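You operate a simulated robot arm through the tools that you are given. There is no shell and no other tool. Be economical: measure what you need, move in short steps, check, and stop when the job is done.

You run a simulated two-armed robot. Do the job below in one go: nothing can be reset, and whatever is moved stays where it is left.

TASK
Put the steel wheel on the end of the wooden table away from the jig. Then put the fuse carton on the tray of the green shaker away on the second shelf from the top from the bottom of the blue rack. Then open the wide grey drawer. Keep to this order. Set down upright: fuse carton.

It is judged by the outcome, as a careful person would: the job done as asked, and still so three seconds after it is handed in. It fails if anything else is knocked over, pushed out of place, dropped, spilled or broken.

THE ROBOT
Two 7-joint arms with four-finger grippers on one trunk, on a base that drives. Base frame: it is fixed to the floor where the robot stands at the start and does not move with it; the origin is under the middle of the robot, x ahead of it, y to its left, z up; the surface under the hand at the start is at about z = 88. Lengths are in cm, angles in rad, forces in N, time in s.
The left shoulder is at the start at [4, 18.1, 117.9], the right one opposite. With the tool pointing down near the work surface each hand reaches from about 32 to 84 cm from the robot's upright axis, wherever it stands, measured 20 degrees to its own side. Places, roughly: end of the wooden table away from the jig [-90, -30, 80]; fuse carton [-625, 150, 100]; second shelf from the top of the blue rack [-120, 140, 110]; wide grey drawer [60, -350, 70]. Payload 3.67 kg a hand.
The tool frame of a hand sits at the grasp point between the pads (the TCP): z along the fingers, y along the line on which they close. The tips reach 2.8 cm beyond it. The gripper opens to 11.2 cm. The gripper's body begins 7.3 cm behind the TCP.
Orientation is that of the tool frame in the base frame, as a unit quaternion [x, y, z, w]. With the fingers straight down and closing along the base's y, the tool's x points along the base's -x, its y along +y and its z along -z.

THE INTERFACE
- The arms move only by the tool play_rows. It takes "left_increments", "right_increments" or both (then of equal length, played together; a hand with none holds still); each is a list of rows, each a list of 3 entries, a list of its own where there are three numbers: the shift along the tool's x, y, z in units of 30 mm (1.0 is 30 mm), then the turn, a rotation vector about the tool's x, y, z in units of 4 degrees (1.0 is 4 degrees), then the finger opening in cm, from 0 to 11.2. In form: [[[dx, dy, dz], [rx, ry, rz], grip], ...]. A call has 1 to 8 rows; each row shifts and turns the commanded pose from where the row before left it, along the tool's axes as they then stand. A call with a number of a shift or a turn outside -1 to 1 is refused whole. A row lasts 0.2 s, in which the tool goes at most 5 cm and 0.15 rad; a call with a longer step from one row to the next is refused whole, and so is a gripper value outside its range. Where a pose cannot be reached the arm comes as near as it can. A force on the tool above 40 N (or 10 N above the force at the start of the call, whichever is more), or a blocked arm, ends the call early, and 0.2 s more pass. The fingers move at their own pace and stop on an object; they squeeze with about 25 N. The grip force told is the motor's: it shows also when the fingers shut on nothing. Time passes only in rows, and 0.2 s behind the last, so rows that do not move let the fingers close. It gives the time, the measured TCP pose, the force on the tool (base axes), the opening and the grip force at its end, in the units of the frame above (readings bear some noise), with the torque about the TCP (base axes, N m) and any sound that the robot's microphone picked up.
- Cameras (640 x 400 px; columns grow to the right, rows downward): "scene" is now at [5.78, -4.14, 136.43]; the picture's right is [-0.76, -0.65, 0.00], its down [-0.61, 0.71, -0.36] and it looks along [0.24, -0.27, -0.93] (base axes); focal length 214 px, centre (320, 200). "left" rides on the left gripper at [6, 1.8, -10.4] in its tool frame; the picture's right is [-0.29, 0.96, 0.00], its down [-0.80, -0.24, -0.55] and it looks along [-0.53, -0.16, 0.83] (tool axes); focal length 234 px, centre (320, 200). "right" rides on the right gripper at [6, -1.8, -10.4] in its tool frame; the picture's right is [0.29, 0.96, 0.00], its down [-0.80, 0.24, -0.55] and it looks along [-0.53, 0.16, 0.83] (tool axes); focal length 234 px, centre (320, 200). There is no depth. A picture from a camera that has moved, and an enlarged one, comes with that camera's place and axes in the base frame and with its lens.
- capture(camera): a new picture of that camera. It takes no simulated time.
- slide_trunk(by): slides the trunk up (or, below 0, down) by that many cm; the arms and the scene camera ride with it, the base frame stays. It gives what a move gives, with no picture.
- steer(legs): drives the robot by 1 to 6 legs, each [ahead, left, turn to the left] in cm, cm and rad, along the robot's own axes; the way and the turn of a leg run together, so that a leg with both is an arc; at most 150 cm and 3.142 rad a leg. The arms and the cameras ride along, it lands a little off, and it stops where it bumps. It gives what a move gives.
- aim_head(pan, tilt): turns the head with the scene camera to pan (to the left, within 1.501 rad either way) and tilt (down, from -0.506 to 1.204), counted from straight ahead of the robot. It gives what a move gives.
- zoom(camera, box): a new picture of the part [left, top, right, bottom] of that camera's present view, enlarged. It takes no simulated time.
- hand_in(): hands the job in; it is judged then, once.

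Go step by step. Nothing tells you exact positions but the pictures and the camera data: compare them with the known pose of the tool, close in by small moves and look again before you grip or let go. The budget is 165 turns and 122 pictures, counting those below and the enlarged ones. Unless the task says otherwise, let go and move clear before handing in, and close with one line.

The tools are called as name(argument=value, ...) on one line, values as JSON. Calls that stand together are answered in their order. play_rows: Moves the arms, as the interface text tells. Its arguments: {"type":"object","properties":{"left_increments":{"type":"array"},"right_increments":{"type":"array"}},"required":[]} The other tools are called the same way: slide_trunk (by) slides the trunk up or down; steer (legs) drives the base; aim_head (pan, tilt) turns the head that bears the scene camera; capture (camera) takes a picture; zoom (camera, box) takes an enlarged picture of a part of a camera's view; hand_in () hands the job in.

At the start:

```text
t: 0.0
left_ee_pos: [30.5, 47.57, 114.99]
left_tool_rot: [0.0, 1.0, 0.0, 0.001]
left_wrist_force: [-0.5, -0.4, 0.1]
left_ft_torque: [0.04, -0.03, 0.0]
left_width: 11.22
left_grasp_force: 0.1
right_ee_pos: [50.58, 1.86, 110.4]
right_tool_rot: [0.0, 1.0, 0.0, 0.0]
right_wrist_force: [-0.1, 0.8, 0.0]
right_ft_torque: [-0.02, 0.0, -0.01]
right_width: 11.18
right_grasp_force: 0.0
trunk travel left (down, up): [-30.0, 21.4]
robot x, y, heading: [0.12, 0.22, 0.0]
head pan, tilt: [-0.86, 1.201]
```

scene: 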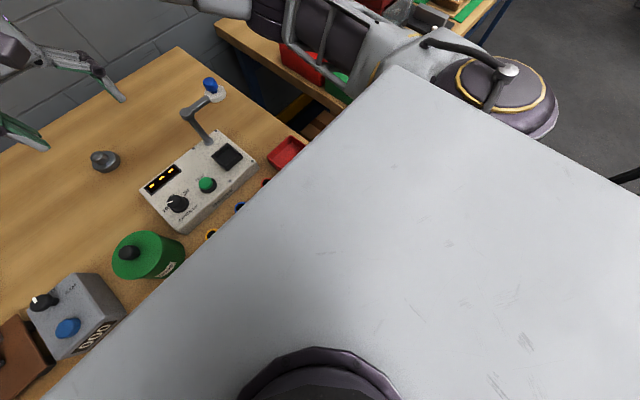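
right: 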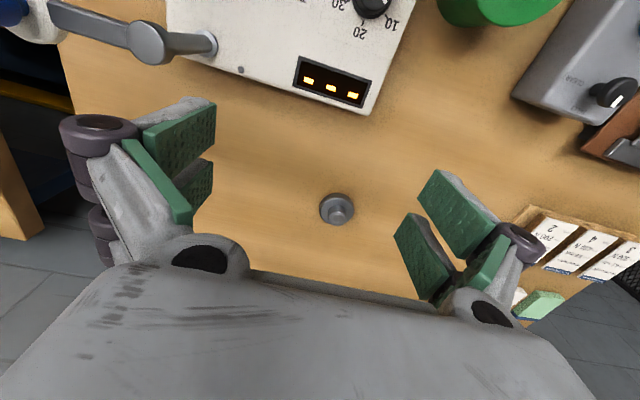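
left: 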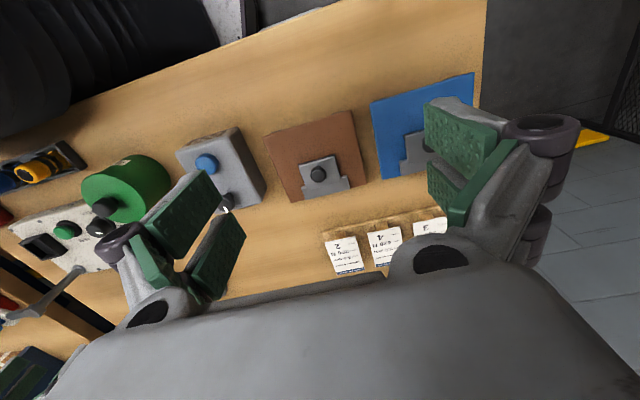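

I see a bench in front with devices and a small grey part. I will look around with the head first.

aim_head(pan=0, tilt=0.7)

capture(camera="scene")

aim_head(pan=-1.5, tilt=0.4)

capture(camera="scene")

aim_head(pan=1.5, tilt=0.4)

capture(camera="scene")

```text
t: 1.2
left_ee_pos: [30.57, 47.61, 115.02]
left_tool_rot: [0.001, 1.0, 0.0, 0.0]
left_wrist_force: [0.6, -1.6, -0.2]
left_ft_torque: [-0.04, 0.01, -0.03]
left_width: 11.19
left_grasp_force: 0.0
right_ee_pos: [50.68, 1.76, 110.37]
right_tool_rot: [0.0, 1.0, -0.001, 0.001]
right_wrist_force: [0.6, 0.3, 0.1]
right_ft_torque: [0.0, 0.01, 0.02]
right_width: 11.19
right_grasp_force: 0.1
trunk travel left (down, up): [-30.0, 21.4]
robot x, y, heading: [0.04, 0.05, 0.001]
head pan, tilt: [0.0, 0.7]
```

```text
118 pictures are left
camera scene: at [10.63, 0.09, 140.02], right [0.0, -1.0, 0.0], down [-0.64, 0.0, -0.76], along [0.76, 0.0, -0.64], focal length 214 px, centre (320, 200)
```

scene: 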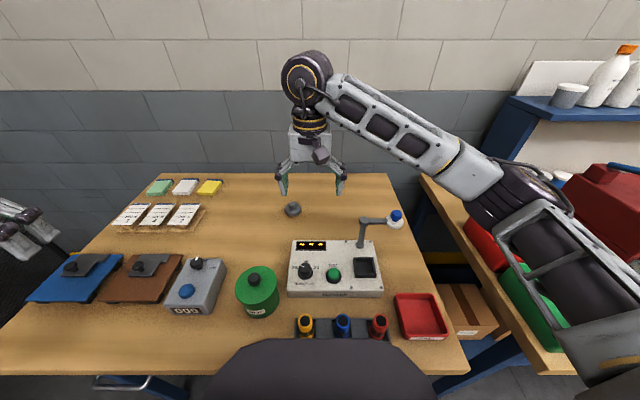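

```text
t: 2.8
left_ee_pos: [30.57, 47.45, 114.94]
left_tool_rot: [0.001, 1.0, -0.001, 0.001]
left_wrist_force: [0.3, 0.1, 0.0]
left_ft_torque: [-0.03, 0.0, -0.03]
left_width: 11.21
left_grasp_force: 0.1
right_ee_pos: [50.64, 1.87, 110.46]
right_tool_rot: [0.0, 1.0, 0.0, 0.0]
right_wrist_force: [0.5, 0.8, 0.0]
right_ft_torque: [-0.02, -0.03, 0.01]
right_width: 11.2
right_grasp_force: 0.1
trunk travel left (down, up): [-30.0, 21.4]
robot x, y, heading: [0.07, -0.04, 0.003]
head pan, tilt: [-1.499, 0.4]
```

```text
117 pictures are left
camera scene: at [2.81, -9.14, 142.71], right [-1.0, -0.07, 0.0], down [-0.03, 0.39, -0.92], along [0.07, -0.92, -0.39], focal length 214 px, centre (320, 200)
```

scene: 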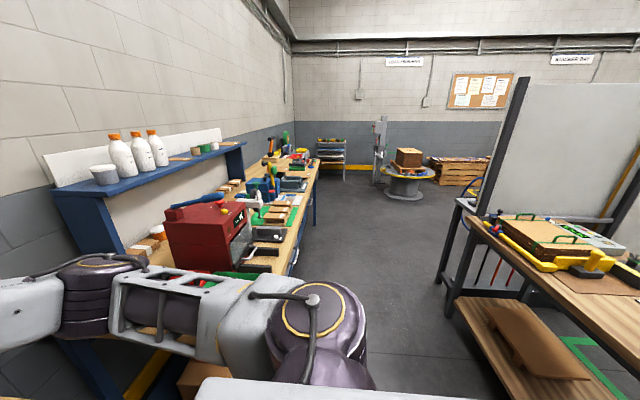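

```text
t: 5.4
left_ee_pos: [30.66, 47.64, 114.95]
left_tool_rot: [0.0, 1.0, 0.0, 0.0]
left_wrist_force: [-0.9, -0.8, -0.5]
left_ft_torque: [0.02, -0.01, -0.01]
left_width: 11.21
left_grasp_force: 0.0
right_ee_pos: [50.57, 1.79, 110.48]
right_tool_rot: [0.0, 1.0, 0.001, 0.0]
right_wrist_force: [0.0, 0.4, 0.3]
right_ft_torque: [0.02, 0.0, -0.02]
right_width: 11.17
right_grasp_force: 0.1
trunk travel left (down, up): [-30.0, 21.4]
robot x, y, heading: [0.05, 0.17, 0.002]
head pan, tilt: [1.499, 0.4]
```

```text
116 pictures are left
camera scene: at [2.81, 9.34, 142.71], right [1.0, -0.07, 0.0], down [-0.03, -0.39, -0.92], along [0.07, 0.92, -0.39], focal length 214 px, centre (320, 200)
```

scene: 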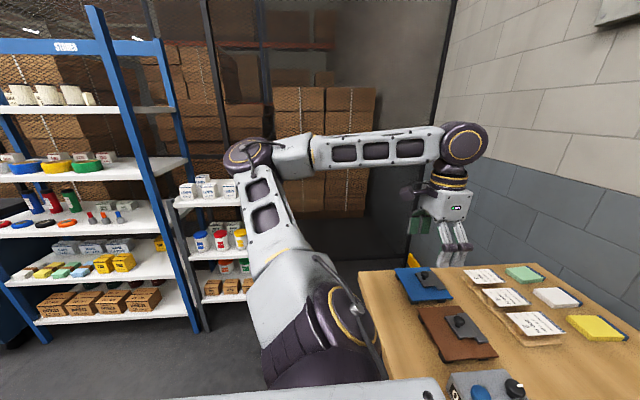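

The bench ahead, blue rack to the left, wooden table behind to the right. I check the small grey part under the right hand.

zoom(camera="right", box=[240, 140, 440, 265])

aim_head(pan=-1.5, tilt=0.9)

capture(camera="scene")

```text
3.20 times, centred on (340, 202) of right
camera zoom: at [44.59, 0.0, 120.78], right [-0.29, 0.96, 0.0], down [0.8, 0.24, 0.55], along [0.53, 0.16, -0.83], focal length 749 px, centre (256, 192)
```

zoom: 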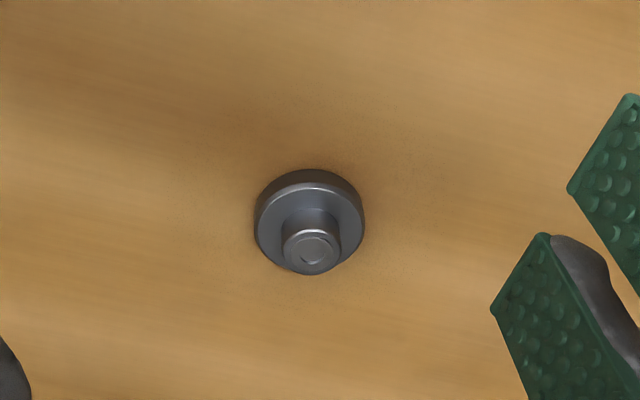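

```text
t: 8.0
left_ee_pos: [30.62, 47.56, 115.09]
left_tool_rot: [0.0, 1.0, 0.0, 0.0]
left_wrist_force: [-0.9, 0.7, 0.7]
left_ft_torque: [-0.01, -0.01, 0.0]
left_width: 11.22
left_grasp_force: 0.2
right_ee_pos: [50.55, 1.9, 110.46]
right_tool_rot: [0.0, 1.0, 0.0, 0.0]
right_wrist_force: [-0.5, 0.9, -0.2]
right_ft_torque: [-0.02, -0.03, -0.02]
right_width: 11.21
right_grasp_force: 0.1
trunk travel left (down, up): [-30.0, 21.4]
robot x, y, heading: [0.24, 0.58, -0.001]
head pan, tilt: [-1.499, 0.901]
```

```text
114 pictures are left
camera scene: at [2.68, -7.43, 138.41], right [-1.0, -0.07, 0.0], down [-0.06, 0.78, -0.62], along [0.04, -0.62, -0.78], focal length 214 px, centre (320, 200)
```

scene: 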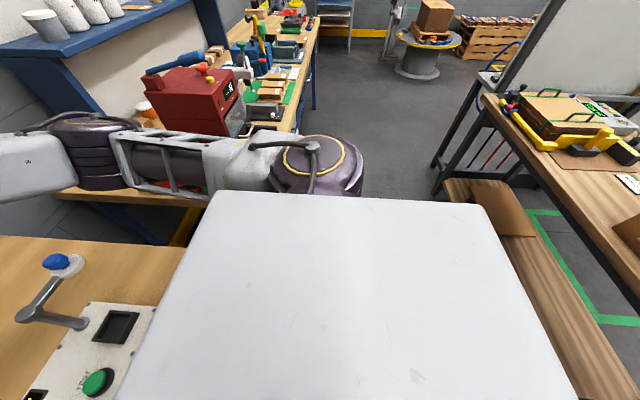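

The grey flanged disc at about [64.8, 9.2, 88] is the steel wheel. I bring the right hand over it.

play_rows(right_increments=[[[-0.95, 0.49, 0.5], [0, 0, 0], 11.2], [[-0.95, 0.49, 0.5], [0, 0, 0], 11.2], [[-0.95, 0.49, 0.5], [0, 0, 0], 11.2], [[-0.95, 0.49, 0.5], [0, 0, 0], 11.2], [[-0.95, 0.49, 0.5], [0, 0, 0], 11.2], [[0, 0, 0], [0, 0, 0], 11.2]])

capture(camera="right")

aim_head(pan=0, tilt=0.7)

zoom(camera="scene", box=[220, 130, 380, 230])

```text
t: 9.4
left_ee_pos: [30.53, 47.48, 115.08]
left_tool_rot: [0.0, 1.0, 0.0, 0.0]
left_wrist_force: [0.2, -0.9, 0.1]
left_ft_torque: [0.0, -0.01, 0.0]
left_width: 11.22
left_grasp_force: 0.1
right_ee_pos: [65.19, 8.89, 103.17]
right_tool_rot: [0.0, 1.0, -0.001, 0.0]
right_wrist_force: [0.4, -0.4, -0.9]
right_ft_torque: [0.01, 0.01, -0.02]
right_width: 11.21
right_grasp_force: 0.0
trunk travel left (down, up): [-30.0, 21.4]
robot x, y, heading: [-0.31, -0.31, 0.004]
head pan, tilt: [-1.499, 0.901]
```

```text
113 pictures are left
camera right: at [59.13, 7.0, 113.49], right [-0.29, 0.96, 0.0], down [0.8, 0.24, 0.55], along [0.53, 0.16, -0.83], focal length 234 px, centre (320, 200)
```

right: 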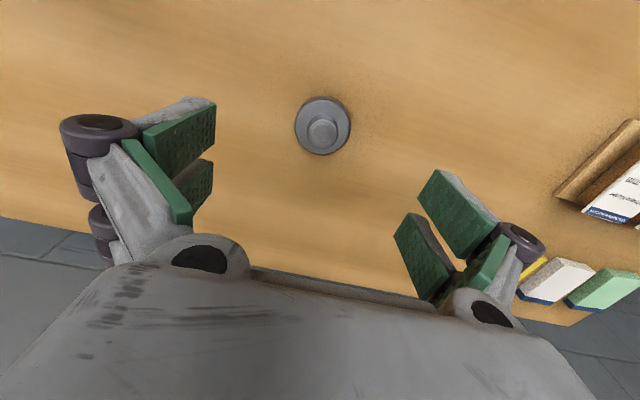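

```text
t: 11.0
left_ee_pos: [30.65, 47.51, 114.96]
left_tool_rot: [-0.001, 1.0, 0.0, -0.001]
left_wrist_force: [0.1, -0.7, -0.2]
left_ft_torque: [0.01, 0.01, -0.04]
left_width: 11.19
left_grasp_force: 0.0
right_ee_pos: [65.17, 8.74, 103.12]
right_tool_rot: [0.0, 1.0, 0.0, 0.0]
right_wrist_force: [0.2, 0.1, 0.0]
right_ft_torque: [0.0, -0.01, -0.01]
right_width: 11.19
right_grasp_force: 0.1
trunk travel left (down, up): [-30.0, 21.4]
robot x, y, heading: [0.2, -0.04, -0.0]
head pan, tilt: [0.0, 0.7]
```

```text
4.00 times, centred on (300, 180) of scene
camera zoom: at [10.64, 0.09, 140.02], right [0.0, -1.0, 0.0], down [-0.64, 0.0, -0.76], along [0.76, 0.0, -0.64], focal length 858 px, centre (400, 280)
```

zoom: 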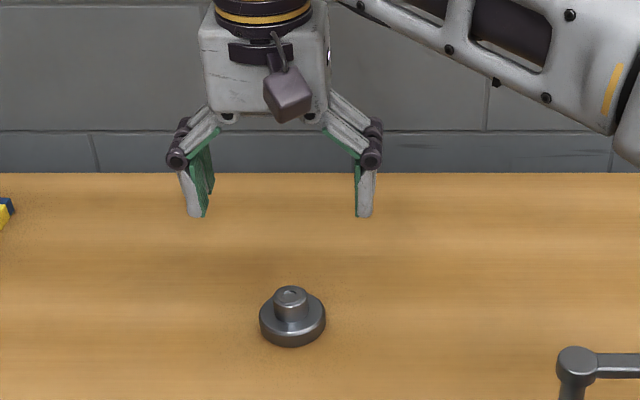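

The wheel measures about [65.5, 9.4], with the flange top near z 90. I lower the open fingers around it and check the height.

play_rows(right_increments=[[[-0.1, 0.2, 0.9], [0, 0, 0], 11.2], [[0, 0, 0.9], [0, 0, 0], 11.2], [[0, 0, 0.9], [0, 0, 0], 11.2], [[0, 0, 0.6], [0, 0, 0], 11.2], [[0, 0, 0.45], [0, 0, 0], 11.2], [[0, 0, 0], [0, 0, 0], 11.2]])

zoom(camera="scene", box=[220, 130, 380, 230])

```text
t: 12.4
left_ee_pos: [30.49, 47.62, 115.04]
left_tool_rot: [0.0, 1.0, 0.0, -0.001]
left_wrist_force: [0.3, -0.2, -0.2]
left_ft_torque: [0.01, -0.01, 0.02]
left_width: 11.21
left_grasp_force: 0.0
right_ee_pos: [65.51, 9.71, 91.78]
right_tool_rot: [-0.001, 1.0, 0.0, 0.001]
right_wrist_force: [-0.2, 0.5, -0.6]
right_ft_torque: [-0.01, 0.02, 0.05]
right_width: 11.19
right_grasp_force: 0.0
trunk travel left (down, up): [-30.0, 21.4]
robot x, y, heading: [-0.08, -0.04, -0.003]
head pan, tilt: [0.0, 0.7]
```

```text
4.00 times, centred on (300, 180) of scene
camera zoom: at [10.63, 0.12, 140.03], right [0.0, -1.0, 0.0], down [-0.64, 0.0, -0.76], along [0.76, 0.0, -0.64], focal length 858 px, centre (400, 280)
```

zoom: 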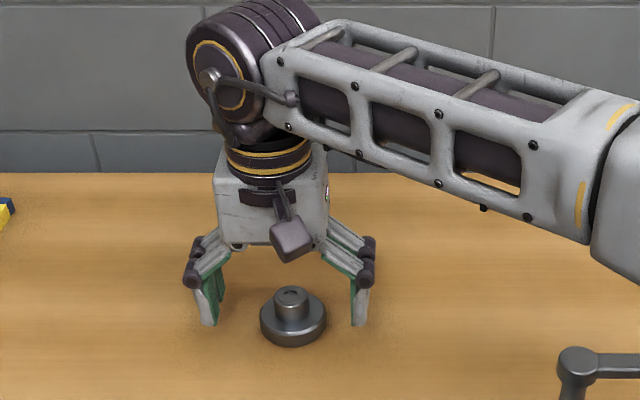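

The fingers straddle the flange. I go 5 mm lower and close.

play_rows(right_increments=[[[0, 0, 0.17], [0, 0, 0], 11.2], [[0, 0, 0], [0, 0, 0], 4], [[0, 0, 0], [0, 0, 0], 3], [[0, 0, 0], [0, 0, 0], 3], [[0, 0, 0], [0, 0, 0], 3]])

zoom(camera="scene", box=[220, 130, 380, 230])

```text
t: 13.6
left_ee_pos: [30.53, 47.53, 115.09]
left_tool_rot: [0.0, 1.0, -0.001, 0.001]
left_wrist_force: [0.2, 0.4, 0.1]
left_ft_torque: [-0.01, 0.0, 0.0]
left_width: 11.22
left_grasp_force: 0.0
right_ee_pos: [65.43, 9.55, 91.25]
right_tool_rot: [-0.001, 1.0, 0.0, -0.001]
right_wrist_force: [0.9, -0.8, 1.8]
right_ft_torque: [-0.19, -0.09, 0.03]
right_width: 5.72
right_grasp_force: 25.2
trunk travel left (down, up): [-30.0, 21.4]
robot x, y, heading: [-0.06, 0.31, 0.004]
head pan, tilt: [0.0, 0.7]
```

```text
4.00 times, centred on (300, 180) of scene
camera zoom: at [10.63, 0.08, 140.03], right [0.0, -1.0, 0.0], down [-0.64, 0.0, -0.76], along [0.76, 0.0, -0.64], focal length 858 px, centre (400, 280)
```

zoom: 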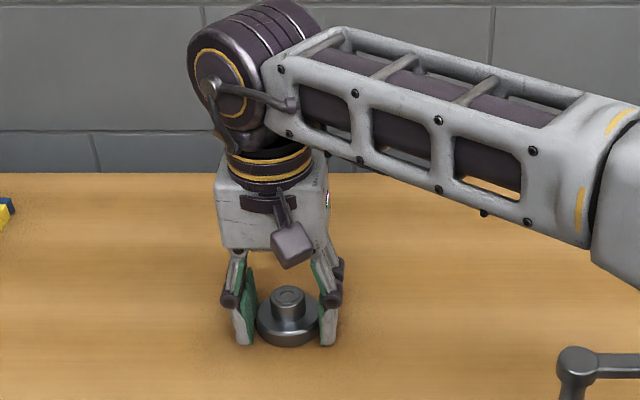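

Gripped at 5.7 cm. I lift straight up.

play_rows(right_increments=[[[0, 0, -0.6], [0, 0, 0], 3], [[0, 0, -1], [0, 0, 0], 3], [[0, 0, -1], [0, 0, 0], 3], [[0, 0, -1], [0, 0, 0], 3], [[0, 0, -1], [0, 0, 0], 3], [[0, 0, -1], [0, 0, 0], 3], [[0, 0, -1], [0, 0, 0], 3], [[0, 0, -1], [0, 0, 0], 3]])

capture(camera="scene")

```text
t: 15.4
left_ee_pos: [30.51, 47.62, 115.08]
left_tool_rot: [0.001, 1.0, 0.0, 0.0]
left_wrist_force: [-0.1, -0.3, 0.0]
left_ft_torque: [-0.02, -0.04, 0.04]
left_width: 11.2
left_grasp_force: 0.0
right_ee_pos: [65.14, 10.06, 114.02]
right_tool_rot: [0.0, 1.0, 0.0, 0.0]
right_wrist_force: [-0.6, 0.9, -3.8]
right_ft_torque: [-0.02, -0.01, 0.01]
right_width: 5.74
right_grasp_force: 25.3
trunk travel left (down, up): [-30.0, 21.4]
robot x, y, heading: [-0.13, -0.15, -0.0]
head pan, tilt: [0.0, 0.7]
```

```text
109 pictures are left
camera scene: at [10.59, 0.16, 140.03], right [0.0, -1.0, 0.0], down [-0.64, 0.0, -0.77], along [0.77, 0.0, -0.64], focal length 214 px, centre (320, 200)
```

scene: 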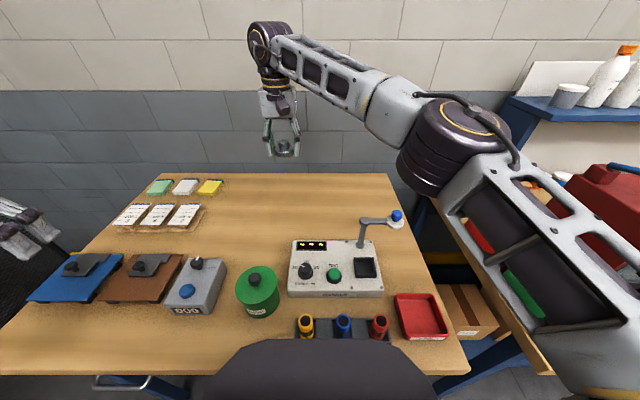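

The wheel is held. I pull the arm in, then back off a little and turn left to face the wooden table.

play_rows(right_increments=[[[0.95, -0.57, -0.1], [0, 0, 0], 3], [[0.95, -0.57, -0.1], [0, 0, 0], 3], [[0.95, -0.57, -0.1], [0, 0, 0], 3], [[0.95, -0.57, -0.1], [0, 0, 0], 3], [[0.95, -0.57, -0.1], [0, 0, 0], 3], [[0.95, -0.57, -0.1], [0, 0, 0], 3], [[0.95, -0.57, -0.1], [0, 0, 0], 3]])

steer(legs=[[-22, 0, 0], [0, 0, 1.57]])

aim_head(pan=1.2, tilt=0.6)

capture(camera="scene")

```text
t: 17.0
left_ee_pos: [30.44, 47.47, 114.96]
left_tool_rot: [-0.001, 1.0, 0.001, 0.0]
left_wrist_force: [-1.2, 0.1, 0.0]
left_ft_torque: [0.03, -0.01, -0.04]
left_width: 11.22
left_grasp_force: 0.0
right_ee_pos: [45.2, -2.37, 116.29]
right_tool_rot: [0.0, 1.0, 0.0, 0.0]
right_wrist_force: [0.3, -0.1, -1.7]
right_ft_torque: [0.0, 0.03, -0.04]
right_width: 5.75
right_grasp_force: 24.8
trunk travel left (down, up): [-30.0, 21.4]
robot x, y, heading: [0.02, 0.12, -0.002]
head pan, tilt: [0.0, 0.7]
```

```text
t: 23.0
left_ee_pos: [-70.68, 28.6, 114.97]
left_tool_rot: [0.72, -0.694, 0.0, 0.0]
left_wrist_force: [-0.2, 0.7, -0.6]
left_ft_torque: [-0.03, -0.02, 0.01]
left_width: 11.22
left_grasp_force: 0.0
right_ee_pos: [-21.25, 45.26, 116.25]
right_tool_rot: [0.72, -0.694, 0.0, 0.0]
right_wrist_force: [-0.8, -0.2, -2.8]
right_ft_torque: [-0.02, 0.0, -0.02]
right_width: 5.72
right_grasp_force: 25.0
trunk travel left (down, up): [-30.0, 21.4]
robot x, y, heading: [-21.88, -0.43, 1.612]
head pan, tilt: [0.0, 0.7]
```

```text
t: 24.4
left_ee_pos: [-70.52, 28.64, 115.04]
left_tool_rot: [0.72, -0.694, -0.001, 0.0]
left_wrist_force: [0.4, -0.1, 1.1]
left_ft_torque: [0.01, -0.02, 0.0]
left_width: 11.21
left_grasp_force: 0.1
right_ee_pos: [-21.41, 45.23, 116.3]
right_tool_rot: [0.721, -0.693, 0.001, -0.001]
right_wrist_force: [0.4, -0.7, -3.1]
right_ft_torque: [0.0, 0.0, -0.01]
right_width: 5.72
right_grasp_force: 25.0
trunk travel left (down, up): [-30.0, 21.4]
robot x, y, heading: [-22.02, -0.14, 1.606]
head pan, tilt: [1.201, 0.6]
```

```text
108 pictures are left
camera scene: at [-30.17, 4.93, 140.89], right [0.33, 0.95, 0.0], down [0.53, -0.18, -0.82], along [-0.78, 0.27, -0.57], focal length 214 px, centre (320, 200)
```

scene: 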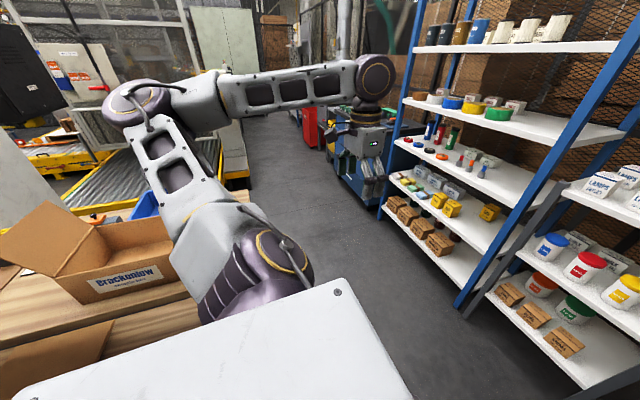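

The table's near end holds an open carton; the left arm blocks part of the view. I look further left before turning more.

aim_head(pan=1.5, tilt=0.75)

capture(camera="scene")

capture(camera="left")

```text
t: 25.2
left_ee_pos: [-70.61, 28.6, 115.1]
left_tool_rot: [0.721, -0.693, 0.0, 0.0]
left_wrist_force: [-0.2, 0.2, -0.4]
left_ft_torque: [0.01, -0.01, 0.02]
left_width: 11.22
left_grasp_force: 0.0
right_ee_pos: [-21.2, 45.21, 116.27]
right_tool_rot: [0.721, -0.693, 0.0, 0.0]
right_wrist_force: [0.2, -0.9, -2.5]
right_ft_torque: [-0.03, 0.01, -0.01]
right_width: 5.75
right_grasp_force: 24.7
trunk travel left (down, up): [-30.0, 21.4]
robot x, y, heading: [-21.84, -0.05, 1.61]
head pan, tilt: [1.499, 0.75]
```

```text
107 pictures are left
camera scene: at [-30.1, 2.33, 139.6], right [0.03, 1.0, 0.0], down [0.68, -0.02, -0.73], along [-0.73, 0.02, -0.68], focal length 214 px, centre (320, 200)
```

scene: 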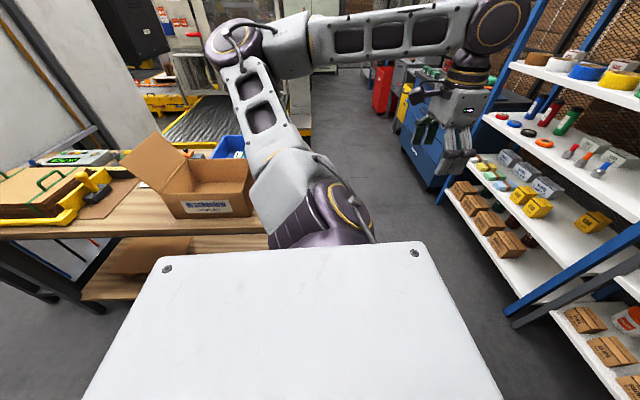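

```text
106 pictures are left
camera left: at [-72.08, 22.62, 125.39], right [-0.97, 0.25, 0.0], down [0.21, 0.81, 0.55], along [0.14, 0.54, -0.83], focal length 234 px, centre (320, 200)
```

left: 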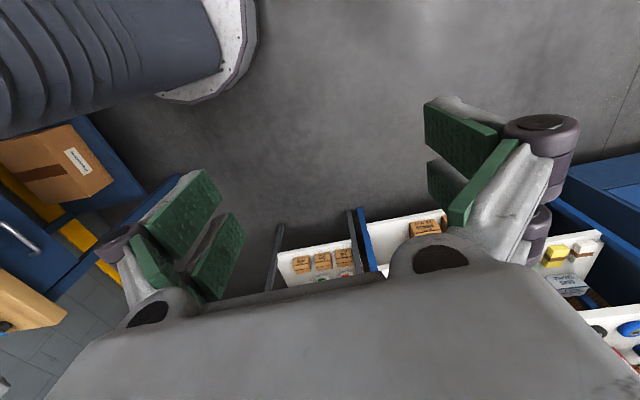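

The near end of the table has a carton on it; I'll raise the trunk for clearance and turn to face the table.

slide_trunk(by=12)

steer(legs=[[0, 0, 1.53]])

aim_head(pan=0, tilt=0.8)

capture(camera="scene")

```text
t: 26.7
left_ee_pos: [-70.48, 28.63, 127.03]
left_tool_rot: [0.72, -0.694, 0.0, 0.001]
left_wrist_force: [-0.7, 0.2, 0.4]
left_ft_torque: [-0.02, 0.03, 0.02]
left_width: 11.19
left_grasp_force: 0.0
right_ee_pos: [-21.31, 45.29, 128.12]
right_tool_rot: [0.721, -0.693, 0.0, 0.0]
right_wrist_force: [0.1, 0.8, -3.1]
right_ft_torque: [-0.05, -0.03, 0.03]
right_width: 5.76
right_grasp_force: 24.9
trunk travel left (down, up): [-42.0, 9.4]
robot x, y, heading: [-21.72, 0.14, 1.609]
head pan, tilt: [1.499, 0.75]
```

```text
t: 31.2
left_ee_pos: [-52.95, -47.31, 127.0]
left_tool_rot: [1.0, -0.006, 0.0, 0.0]
left_wrist_force: [-1.1, 0.0, -0.1]
left_ft_torque: [0.0, 0.02, -0.01]
left_width: 11.2
left_grasp_force: 0.0
right_ee_pos: [-67.2, 2.66, 128.24]
right_tool_rot: [1.0, -0.005, 0.0, 0.0]
right_wrist_force: [0.2, -0.6, -2.3]
right_ft_torque: [0.0, -0.03, 0.03]
right_width: 5.74
right_grasp_force: 24.9
trunk travel left (down, up): [-42.0, 9.4]
robot x, y, heading: [-22.05, -0.09, 3.135]
head pan, tilt: [1.499, 0.75]
```

```text
t: 32.8
left_ee_pos: [-52.95, -47.26, 127.07]
left_tool_rot: [1.0, -0.006, 0.0, 0.0]
left_wrist_force: [-0.6, -0.3, -0.3]
left_ft_torque: [0.02, 0.0, 0.01]
left_width: 11.2
left_grasp_force: 0.1
right_ee_pos: [-67.01, 2.76, 128.12]
right_tool_rot: [1.0, -0.006, 0.001, -0.001]
right_wrist_force: [-0.6, 0.1, -2.9]
right_ft_torque: [0.02, -0.01, -0.02]
right_width: 5.76
right_grasp_force: 24.9
trunk travel left (down, up): [-42.0, 9.4]
robot x, y, heading: [-21.9, -0.02, 3.129]
head pan, tilt: [0.0, 0.799]
```

```text
105 pictures are left
camera scene: at [-31.85, 0.1, 151.22], right [0.01, 1.0, 0.0], down [0.72, -0.01, -0.7], along [-0.7, 0.01, -0.72], focal length 214 px, centre (320, 200)
```

scene: 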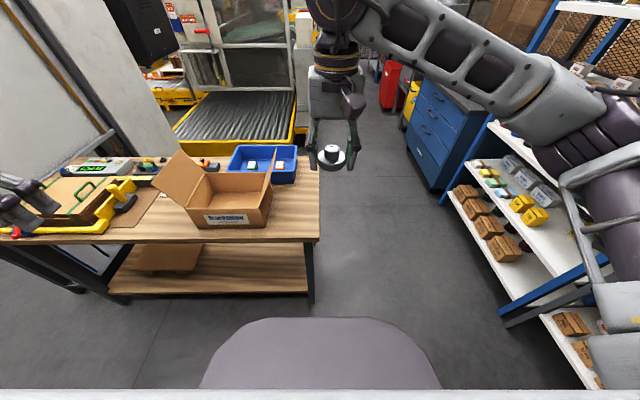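

Free space on the table's end lies right of the carton, around [-93, -10], clear of the blue bin. I shift the robot a bit, extend the hand above it and lower the trunk.

steer(legs=[[5, 10, 0]])

play_rows(right_increments=[[[-0.95, 0, 0], [0, 0, 0], 3], [[-0.95, 0, 0], [0, 0, 0], 3], [[-0.95, 0, 0], [0, 0, 0], 3], [[-0.95, 0, 0], [0, 0, 0], 3], [[-0.95, 0, 0], [0, 0, 0], 3], [[-0.95, 0, 0], [0, 0, 0], 3], [[-0.95, 0, 0], [0, 0, 0], 3]])

capture(camera="scene")

capture(camera="right")

```text
t: 34.0
left_ee_pos: [-58.25, -56.75, 127.11]
left_tool_rot: [1.0, -0.008, 0.0, 0.001]
left_wrist_force: [-0.5, -0.2, 0.9]
left_ft_torque: [0.01, -0.02, 0.01]
left_width: 11.19
left_grasp_force: 0.1
right_ee_pos: [-72.09, -6.63, 128.37]
right_tool_rot: [1.0, -0.008, -0.001, 0.0]
right_wrist_force: [-0.3, 0.2, -2.3]
right_ft_torque: [0.03, -0.03, 0.01]
right_width: 5.74
right_grasp_force: 24.8
trunk travel left (down, up): [-42.0, 9.4]
robot x, y, heading: [-27.07, -9.97, 3.127]
head pan, tilt: [0.0, 0.799]
```

```text
t: 35.6
left_ee_pos: [-58.35, -56.86, 126.97]
left_tool_rot: [1.0, -0.007, 0.001, 0.0]
left_wrist_force: [0.1, 0.0, 0.9]
left_ft_torque: [0.0, 0.0, -0.02]
left_width: 11.22
left_grasp_force: 0.0
right_ee_pos: [-92.01, -6.44, 128.19]
right_tool_rot: [1.0, -0.007, 0.001, 0.0]
right_wrist_force: [0.0, -0.9, -3.0]
right_ft_torque: [0.01, -0.05, 0.01]
right_width: 5.76
right_grasp_force: 25.6
trunk travel left (down, up): [-42.0, 9.4]
robot x, y, heading: [-26.86, -9.83, 3.122]
head pan, tilt: [0.0, 0.799]
```

```text
104 pictures are left
camera scene: at [-37.06, -9.63, 151.21], right [0.02, 1.0, 0.0], down [0.72, -0.01, -0.7], along [-0.7, 0.01, -0.72], focal length 214 px, centre (320, 200)
```

scene: 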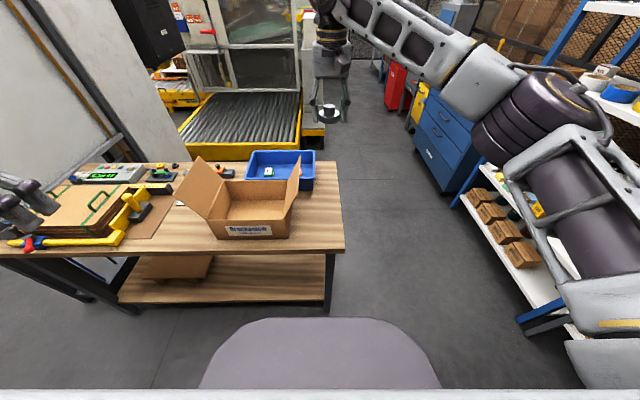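

```text
103 pictures are left
camera right: at [-86.1, -4.83, 138.51], right [0.27, -0.96, 0.0], down [-0.8, -0.23, 0.55], along [-0.53, -0.15, -0.83], focal length 234 px, centre (320, 200)
```

right: 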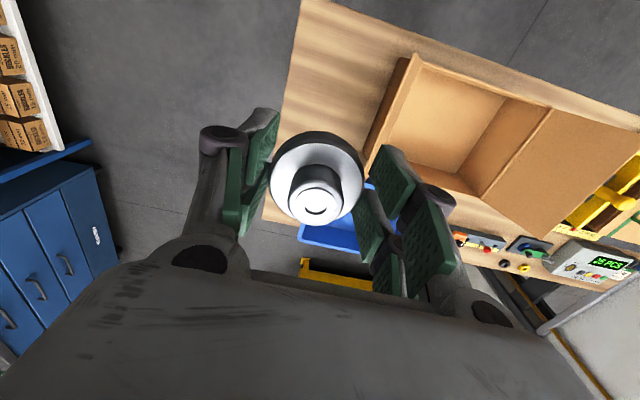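

Hand is over the free spot. I lower the trunk and then the arm, shifting slightly away from the edge.

slide_trunk(by=-25)

play_rows(right_increments=[[[-0.1, 0.45, 0.5], [0, 0, 0], 3], [[0, 0, 1], [0, 0, 0], 3], [[0, 0, 1], [0, 0, 0], 3], [[0, 0, 0], [0, 0, 0], 3]])

capture(camera="scene")

capture(camera="right")

```text
t: 38.1
left_ee_pos: [-58.26, -56.96, 102.06]
left_tool_rot: [1.0, -0.008, 0.001, 0.0]
left_wrist_force: [-0.4, 0.0, 0.3]
left_ft_torque: [-0.02, 0.02, 0.02]
left_width: 11.21
left_grasp_force: 0.1
right_ee_pos: [-91.88, -6.42, 103.24]
right_tool_rot: [1.0, -0.008, 0.0, 0.0]
right_wrist_force: [-0.5, 0.1, -3.0]
right_ft_torque: [0.01, -0.02, -0.06]
right_width: 5.74
right_grasp_force: 25.2
trunk travel left (down, up): [-17.0, 34.4]
robot x, y, heading: [-26.79, -9.45, 3.122]
head pan, tilt: [0.0, 0.799]
```

```text
t: 39.1
left_ee_pos: [-58.25, -56.81, 102.02]
left_tool_rot: [1.0, -0.008, 0.0, 0.0]
left_wrist_force: [0.0, -0.1, -0.5]
left_ft_torque: [-0.01, -0.03, 0.02]
left_width: 11.22
left_grasp_force: 0.0
right_ee_pos: [-92.01, -8.06, 95.78]
right_tool_rot: [1.0, -0.008, 0.0, 0.0]
right_wrist_force: [1.1, 0.1, -4.1]
right_ft_torque: [0.0, 0.01, 0.01]
right_width: 5.75
right_grasp_force: 25.2
trunk travel left (down, up): [-17.0, 34.4]
robot x, y, heading: [-26.92, -9.66, 3.129]
head pan, tilt: [0.0, 0.799]
```

```text
102 pictures are left
camera scene: at [-36.92, -9.59, 126.28], right [0.02, 1.0, 0.0], down [0.72, -0.01, -0.7], along [-0.7, 0.01, -0.72], focal length 214 px, centre (320, 200)
```

scene: 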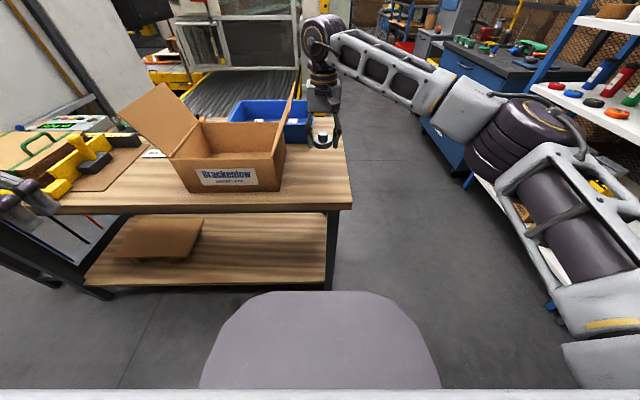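

```text
101 pictures are left
camera right: at [-86.09, -6.37, 105.96], right [0.27, -0.96, 0.0], down [-0.8, -0.23, 0.55], along [-0.53, -0.15, -0.83], focal length 234 px, centre (320, 200)
```

right: 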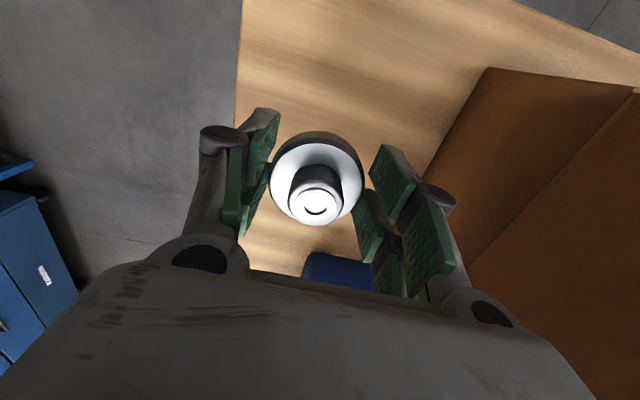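

Table top measures z≈80, so the wheel should touch at TCP z≈83.3. I descend to just above, then slowly.

play_rows(right_increments=[[[0, 0, 0.9], [0, 0, 0], 3], [[0, 0, 0.9], [0, 0, 0], 3], [[0, 0, 0.9], [0, 0, 0], 3], [[0, 0, 0.8], [0, 0, 0], 3], [[0, 0, 0.2], [0, 0, 0], 3], [[0, 0, 0], [0, 0, 0], 3]])

zoom(camera="scene", box=[220, 80, 380, 180])

```text
t: 40.5
left_ee_pos: [-58.24, -56.88, 102.13]
left_tool_rot: [1.0, -0.007, 0.001, 0.0]
left_wrist_force: [0.7, -0.3, 0.7]
left_ft_torque: [-0.02, -0.02, -0.03]
left_width: 11.19
left_grasp_force: 0.0
right_ee_pos: [-92.07, -7.59, 84.92]
right_tool_rot: [1.0, -0.008, -0.002, 0.0]
right_wrist_force: [-5.6, 3.0, 17.6]
right_ft_torque: [0.15, 0.29, 0.14]
right_width: 5.79
right_grasp_force: 24.6
trunk travel left (down, up): [-17.0, 34.4]
robot x, y, heading: [-26.78, -9.8, 3.125]
head pan, tilt: [0.0, 0.799]
```

```text
4.00 times, centred on (300, 130) of scene
camera zoom: at [-36.82, -9.57, 126.3], right [0.02, 1.0, 0.0], down [0.72, -0.01, -0.7], along [-0.7, 0.01, -0.72], focal length 858 px, centre (400, 480)
```

zoom: 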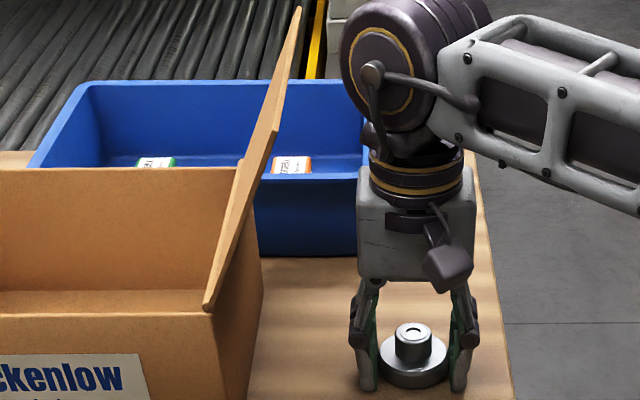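

The wheel is resting on the table (17 N up). I release gently and rise.

play_rows(right_increments=[[[0, 0, -0.05], [0, 0, 0], 5.5], [[0, 0, 0], [0, 0, 0], 6.5], [[0, 0, 0], [0, 0, 0], 8.5], [[0, 0, 0], [0, 0, 0], 8.5]])

play_rows(right_increments=[[[0, 0, -0.5], [0, 0, 0], 8.5], [[0, 0, -1], [0, 0, 0], 8.5], [[0, 0, -1], [0, 0, 0], 8.5], [[0, 0, -1], [0, 0, 0], 8.5], [[0, 0, -1], [0, 0, 0], 8.5], [[0, 0, -1], [0, 0, 0], 8.5], [[0, 0, -1], [0, 0, 0], 8.5]])

zoom(camera="scene", box=[220, 80, 380, 180])

```text
t: 41.5
left_ee_pos: [-58.15, -56.97, 102.14]
left_tool_rot: [1.0, -0.008, 0.0, -0.001]
left_wrist_force: [0.1, 0.1, 0.2]
left_ft_torque: [0.0, 0.01, 0.04]
left_width: 11.2
left_grasp_force: 0.1
right_ee_pos: [-92.12, -7.9, 84.69]
right_tool_rot: [1.0, -0.008, 0.001, 0.0]
right_wrist_force: [-0.1, 0.0, 0.1]
right_ft_torque: [0.0, 0.01, 0.02]
right_width: 8.51
right_grasp_force: 0.1
trunk travel left (down, up): [-17.0, 34.4]
robot x, y, heading: [-27.01, -10.1, 3.129]
head pan, tilt: [0.0, 0.799]
```

```text
t: 43.1
left_ee_pos: [-58.08, -57.01, 102.03]
left_tool_rot: [1.0, -0.008, 0.0, 0.0]
left_wrist_force: [0.3, -0.5, -0.6]
left_ft_torque: [0.06, 0.02, 0.03]
left_width: 11.21
left_grasp_force: 0.1
right_ee_pos: [-92.3, -7.65, 104.66]
right_tool_rot: [1.0, -0.007, 0.0, -0.001]
right_wrist_force: [1.2, 0.9, -0.6]
right_ft_torque: [-0.03, 0.03, 0.01]
right_width: 8.53
right_grasp_force: 0.0
trunk travel left (down, up): [-17.0, 34.4]
robot x, y, heading: [-27.02, -10.03, 3.123]
head pan, tilt: [0.0, 0.799]
```

```text
4.00 times, centred on (300, 130) of scene
camera zoom: at [-36.87, -9.63, 126.28], right [0.02, 1.0, 0.0], down [0.72, -0.01, -0.7], along [-0.7, 0.01, -0.72], focal length 858 px, centre (400, 480)
```

zoom: 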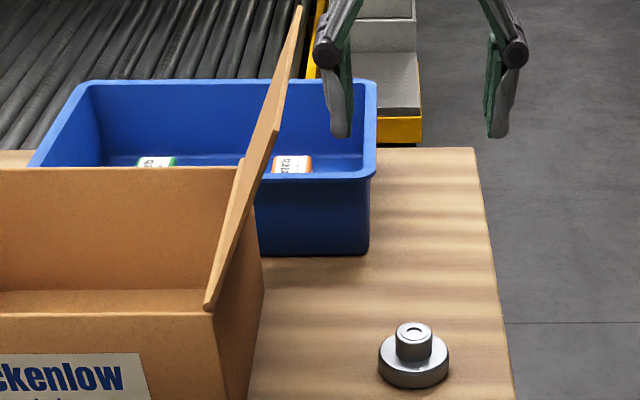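

The wheel stands safely on the table end. Next I tuck the arms and look along the aisle toward the far fuse carton.

play_rows(right_increments=[[[0.9, 0, -0.6], [0, 0, 0], 8.5], [[0.9, 0, -0.6], [0, 0, 0], 8.5], [[0.9, 0, -0.6], [0, 0, 0], 8.5], [[0.9, 0, -0.6], [0, 0, 0], 8.5], [[0.9, 0, -0.6], [0, 0, 0], 8.5], [[0.9, 0, -0.6], [0, 0, 0], 8.5], [[0.9, 0, -0.6], [0, 0, 0], 8.5], [[0.9, 0, -0.6], [0, 0, 0], 8.5]], left_increments=[[[-0.1, -0.8, -0.6], [0, 0, 0], 11.2], [[-0.1, -0.8, -0.6], [0, 0, 0], 11.2], [[-0.1, -0.8, -0.6], [0, 0, 0], 11.2], [[-0.1, -0.8, -0.6], [0, 0, 0], 11.2], [[-0.1, -0.8, -0.6], [0, 0, 0], 11.2], [[-0.1, -0.8, -0.6], [0, 0, 0], 11.2], [[-0.1, -0.8, -0.6], [0, 0, 0], 11.2], [[-0.1, -0.8, -0.6], [0, 0, 0], 11.2]])

aim_head(pan=-0.4, tilt=0.35)

capture(camera="scene")

aim_head(pan=-1.3, tilt=0.5)

capture(camera="scene")

```text
t: 45.0
left_ee_pos: [-60.02, -37.67, 116.55]
left_tool_rot: [1.0, -0.008, 0.0, 0.001]
left_wrist_force: [-0.3, 0.2, 0.3]
left_ft_torque: [-0.01, 0.01, 0.04]
left_width: 11.18
left_grasp_force: 0.1
right_ee_pos: [-70.35, -7.83, 118.88]
right_tool_rot: [1.0, -0.007, 0.001, 0.0]
right_wrist_force: [0.9, 1.1, 0.2]
right_ft_torque: [-0.04, 0.04, -0.02]
right_width: 8.5
right_grasp_force: 0.1
trunk travel left (down, up): [-17.0, 34.4]
robot x, y, heading: [-26.96, -9.57, 3.121]
head pan, tilt: [0.0, 0.799]
```

```text
t: 45.9
left_ee_pos: [-60.14, -37.82, 116.47]
left_tool_rot: [1.0, -0.007, 0.0, 0.0]
left_wrist_force: [-0.2, 0.9, -0.3]
left_ft_torque: [0.04, 0.01, 0.01]
left_width: 11.16
left_grasp_force: 0.1
right_ee_pos: [-70.41, -8.04, 118.76]
right_tool_rot: [1.0, -0.008, 0.0, 0.0]
right_wrist_force: [0.4, 0.3, -0.2]
right_ft_torque: [0.0, 0.0, 0.01]
right_width: 8.5
right_grasp_force: 0.1
trunk travel left (down, up): [-17.0, 34.4]
robot x, y, heading: [-26.78, -9.77, 3.126]
head pan, tilt: [-0.4, 0.351]
```

```text
98 pictures are left
camera scene: at [-37.37, -5.95, 130.23], right [0.4, 0.92, 0.0], down [0.32, -0.14, -0.94], along [-0.86, 0.38, -0.34], focal length 214 px, centre (320, 200)
```

scene: 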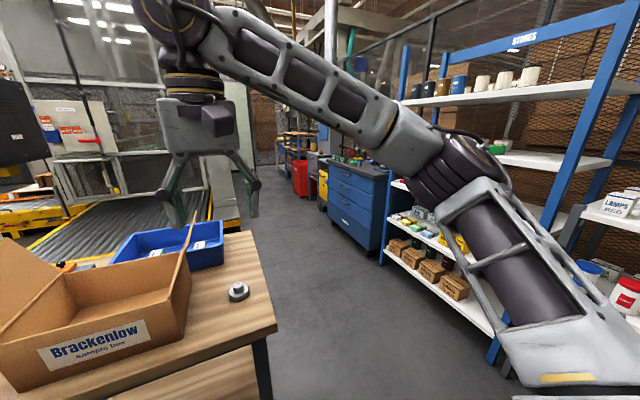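

```text
t: 47.0
left_ee_pos: [-60.14, -37.83, 116.41]
left_tool_rot: [1.0, -0.007, 0.0, 0.0]
left_wrist_force: [-0.6, -0.2, 0.0]
left_ft_torque: [0.02, 0.0, 0.0]
left_width: 11.19
left_grasp_force: 0.0
right_ee_pos: [-70.4, -8.07, 118.67]
right_tool_rot: [1.0, -0.008, 0.0, -0.001]
right_wrist_force: [0.5, -0.3, 0.3]
right_ft_torque: [0.02, 0.0, 0.01]
right_width: 8.52
right_grasp_force: 0.1
trunk travel left (down, up): [-17.0, 34.4]
robot x, y, heading: [-27.26, -9.55, 3.122]
head pan, tilt: [-1.3, 0.499]
```

```text
97 pictures are left
camera scene: at [-31.17, -0.92, 128.88], right [0.97, 0.25, 0.0], down [0.12, -0.46, -0.88], along [-0.22, 0.85, -0.48], focal length 214 px, centre (320, 200)
```

scene: 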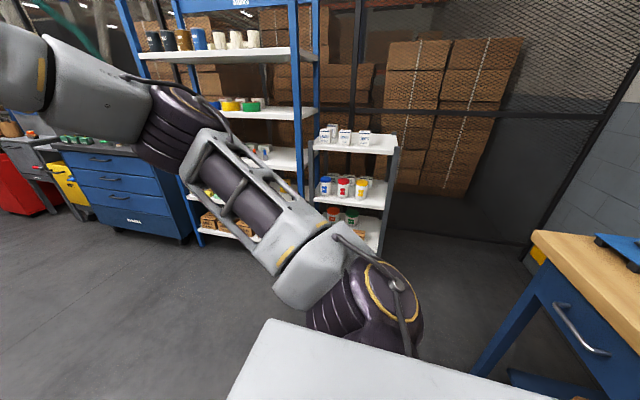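

The aisle between the table and the racks looks clear at y≈45. I sidestep into it and look ahead.

steer(legs=[[0, -53, 0.018]])

aim_head(pan=0, tilt=0.3)

capture(camera="scene")

```text
t: 50.3
left_ee_pos: [-59.33, 15.66, 116.45]
left_tool_rot: [1.0, 0.01, 0.0, 0.0]
left_wrist_force: [0.0, -0.7, -0.4]
left_ft_torque: [0.01, -0.03, 0.03]
left_width: 11.22
left_grasp_force: 0.1
right_ee_pos: [-70.71, 45.01, 118.78]
right_tool_rot: [1.0, 0.011, 0.0, 0.0]
right_wrist_force: [0.0, 0.9, 0.8]
right_ft_torque: [-0.05, 0.0, 0.01]
right_width: 8.5
right_grasp_force: 0.1
trunk travel left (down, up): [-17.0, 34.4]
robot x, y, heading: [-27.2, 45.09, -3.119]
head pan, tilt: [-1.3, 0.499]
```

```text
t: 51.8
left_ee_pos: [-59.27, 15.57, 116.42]
left_tool_rot: [1.0, 0.011, -0.001, 0.001]
left_wrist_force: [0.1, -0.5, -0.3]
left_ft_torque: [0.01, 0.02, -0.01]
left_width: 11.22
left_grasp_force: 0.1
right_ee_pos: [-70.6, 44.92, 118.84]
right_tool_rot: [1.0, 0.011, 0.0, -0.001]
right_wrist_force: [0.3, 0.3, -0.1]
right_ft_torque: [-0.04, 0.02, -0.04]
right_width: 8.48
right_grasp_force: 0.0
trunk travel left (down, up): [-17.0, 34.4]
robot x, y, heading: [-27.08, 44.52, -3.128]
head pan, tilt: [0.0, 0.3]
```

```text
96 pictures are left
camera scene: at [-38.34, 44.6, 130.71], right [-0.02, 1.0, 0.0], down [0.3, 0.01, -0.96], along [-0.95, -0.02, -0.3], focal length 214 px, centre (320, 200)
```

scene: 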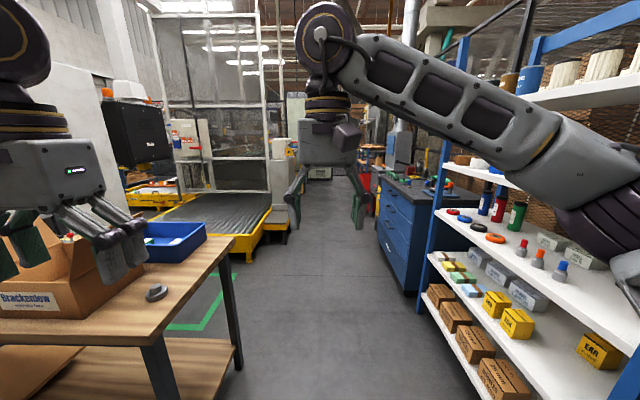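

The aisle is clear for a good way. I drive 290 cm ahead in steps and look again.

steer(legs=[[145, 0, -0.012], [145, 0, 0]])

capture(camera="scene")

aim_head(pan=-0.6, tilt=0.3)

capture(camera="scene")

```text
t: 65.1
left_ee_pos: [-337.29, 8.33, 116.47]
left_tool_rot: [1.0, 0.022, 0.0, 0.001]
left_wrist_force: [-0.3, -0.8, 0.4]
left_ft_torque: [0.01, -0.02, 0.02]
left_width: 11.19
left_grasp_force: 0.1
right_ee_pos: [-349.28, 37.38, 118.76]
right_tool_rot: [1.0, 0.021, -0.001, 0.001]
right_wrist_force: [0.1, -0.3, -0.9]
right_ft_torque: [0.01, -0.01, -0.01]
right_width: 8.49
right_grasp_force: 0.0
trunk travel left (down, up): [-17.0, 34.4]
robot x, y, heading: [-305.83, 38.23, -3.104]
head pan, tilt: [0.0, 0.3]
stopped in leg 2: the robot was blocked; the commanded pose is now the measured one
```

```text
95 pictures are left
camera scene: at [-317.06, 37.88, 130.73], right [-0.04, 1.0, 0.0], down [0.29, 0.01, -0.96], along [-0.95, -0.04, -0.29], focal length 214 px, centre (320, 200)
```

scene: 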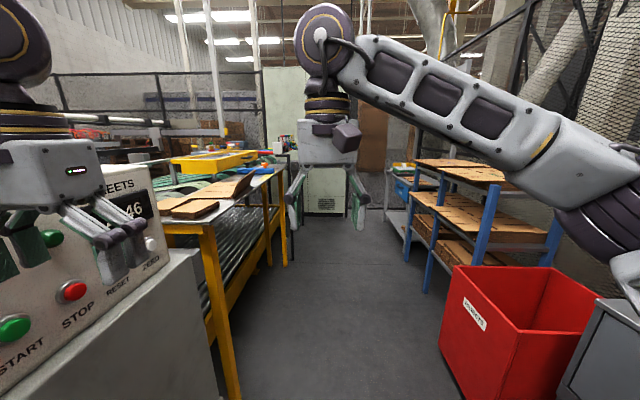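

```text
t: 66.1
left_ee_pos: [-337.4, 8.44, 116.6]
left_tool_rot: [1.0, 0.021, 0.0, 0.001]
left_wrist_force: [0.0, 0.1, -1.0]
left_ft_torque: [0.01, 0.0, -0.01]
left_width: 11.16
left_grasp_force: 0.0
right_ee_pos: [-349.33, 37.44, 118.73]
right_tool_rot: [1.0, 0.021, 0.0, 0.001]
right_wrist_force: [-0.2, -0.4, 0.3]
right_ft_torque: [0.0, 0.02, -0.01]
right_width: 8.51
right_grasp_force: 0.0
trunk travel left (down, up): [-17.0, 34.4]
robot x, y, heading: [-305.88, 38.16, -3.098]
head pan, tilt: [-0.6, 0.3]
```

```text
94 pictures are left
camera scene: at [-315.63, 43.21, 130.71], right [0.53, 0.85, 0.0], down [0.25, -0.16, -0.96], along [-0.81, 0.5, -0.3], focal length 214 px, centre (320, 200)
```

scene: 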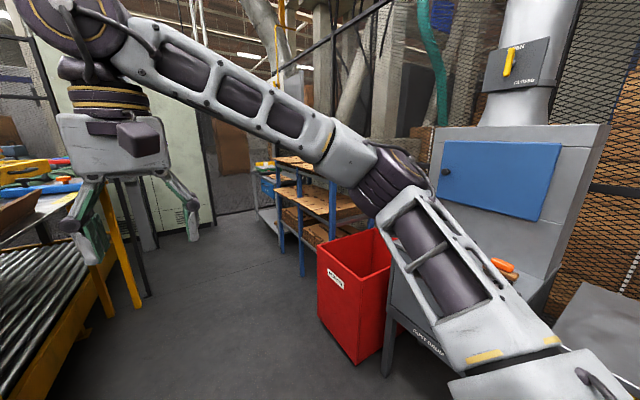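

The base bumped a control pedestal on the left. I back off, move right to mid-aisle, and check the pedestal was not disturbed.

steer(legs=[[-10, 0, 0], [0, -22, -0.04]])

aim_head(pan=0.3, tilt=0.5)

capture(camera="scene")

```text
t: 68.6
left_ee_pos: [-329.06, 31.97, 116.36]
left_tool_rot: [1.0, 0.005, 0.001, 0.001]
left_wrist_force: [0.9, 1.2, 0.4]
left_ft_torque: [-0.05, 0.0, 0.0]
left_width: 11.2
left_grasp_force: 0.1
right_ee_pos: [-339.97, 61.48, 118.63]
right_tool_rot: [1.0, 0.003, 0.001, 0.001]
right_wrist_force: [-0.3, 0.4, 0.2]
right_ft_torque: [0.0, -0.01, 0.01]
right_width: 8.48
right_grasp_force: 0.1
trunk travel left (down, up): [-17.0, 34.4]
robot x, y, heading: [-296.4, 60.63, -3.135]
head pan, tilt: [-0.6, 0.3]
```

```text
t: 69.8
left_ee_pos: [-329.09, 31.89, 116.42]
left_tool_rot: [1.0, 0.004, 0.002, 0.001]
left_wrist_force: [0.0, -0.4, 0.3]
left_ft_torque: [-0.02, 0.01, 0.0]
left_width: 11.19
left_grasp_force: 0.0
right_ee_pos: [-340.04, 61.4, 118.7]
right_tool_rot: [1.0, 0.004, 0.001, 0.0]
right_wrist_force: [-0.6, -0.3, 0.9]
right_ft_torque: [0.04, 0.01, -0.01]
right_width: 8.53
right_grasp_force: 0.1
trunk travel left (down, up): [-17.0, 34.4]
robot x, y, heading: [-296.61, 60.32, -3.135]
head pan, tilt: [0.3, 0.499]
```

```text
93 pictures are left
camera scene: at [-307.04, 57.95, 128.87], right [-0.3, 0.95, 0.0], down [0.46, 0.14, -0.88], along [-0.84, -0.26, -0.48], focal length 214 px, centre (320, 200)
```

scene: 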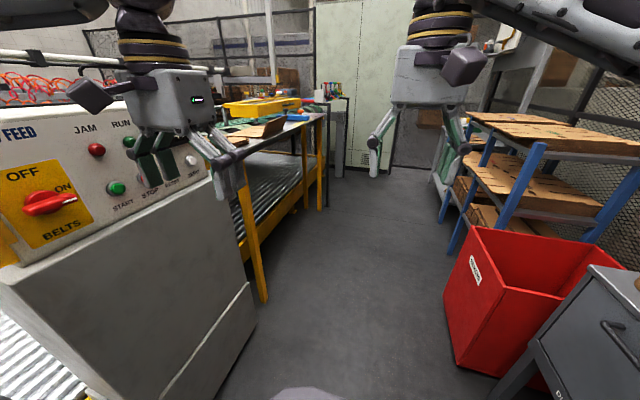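

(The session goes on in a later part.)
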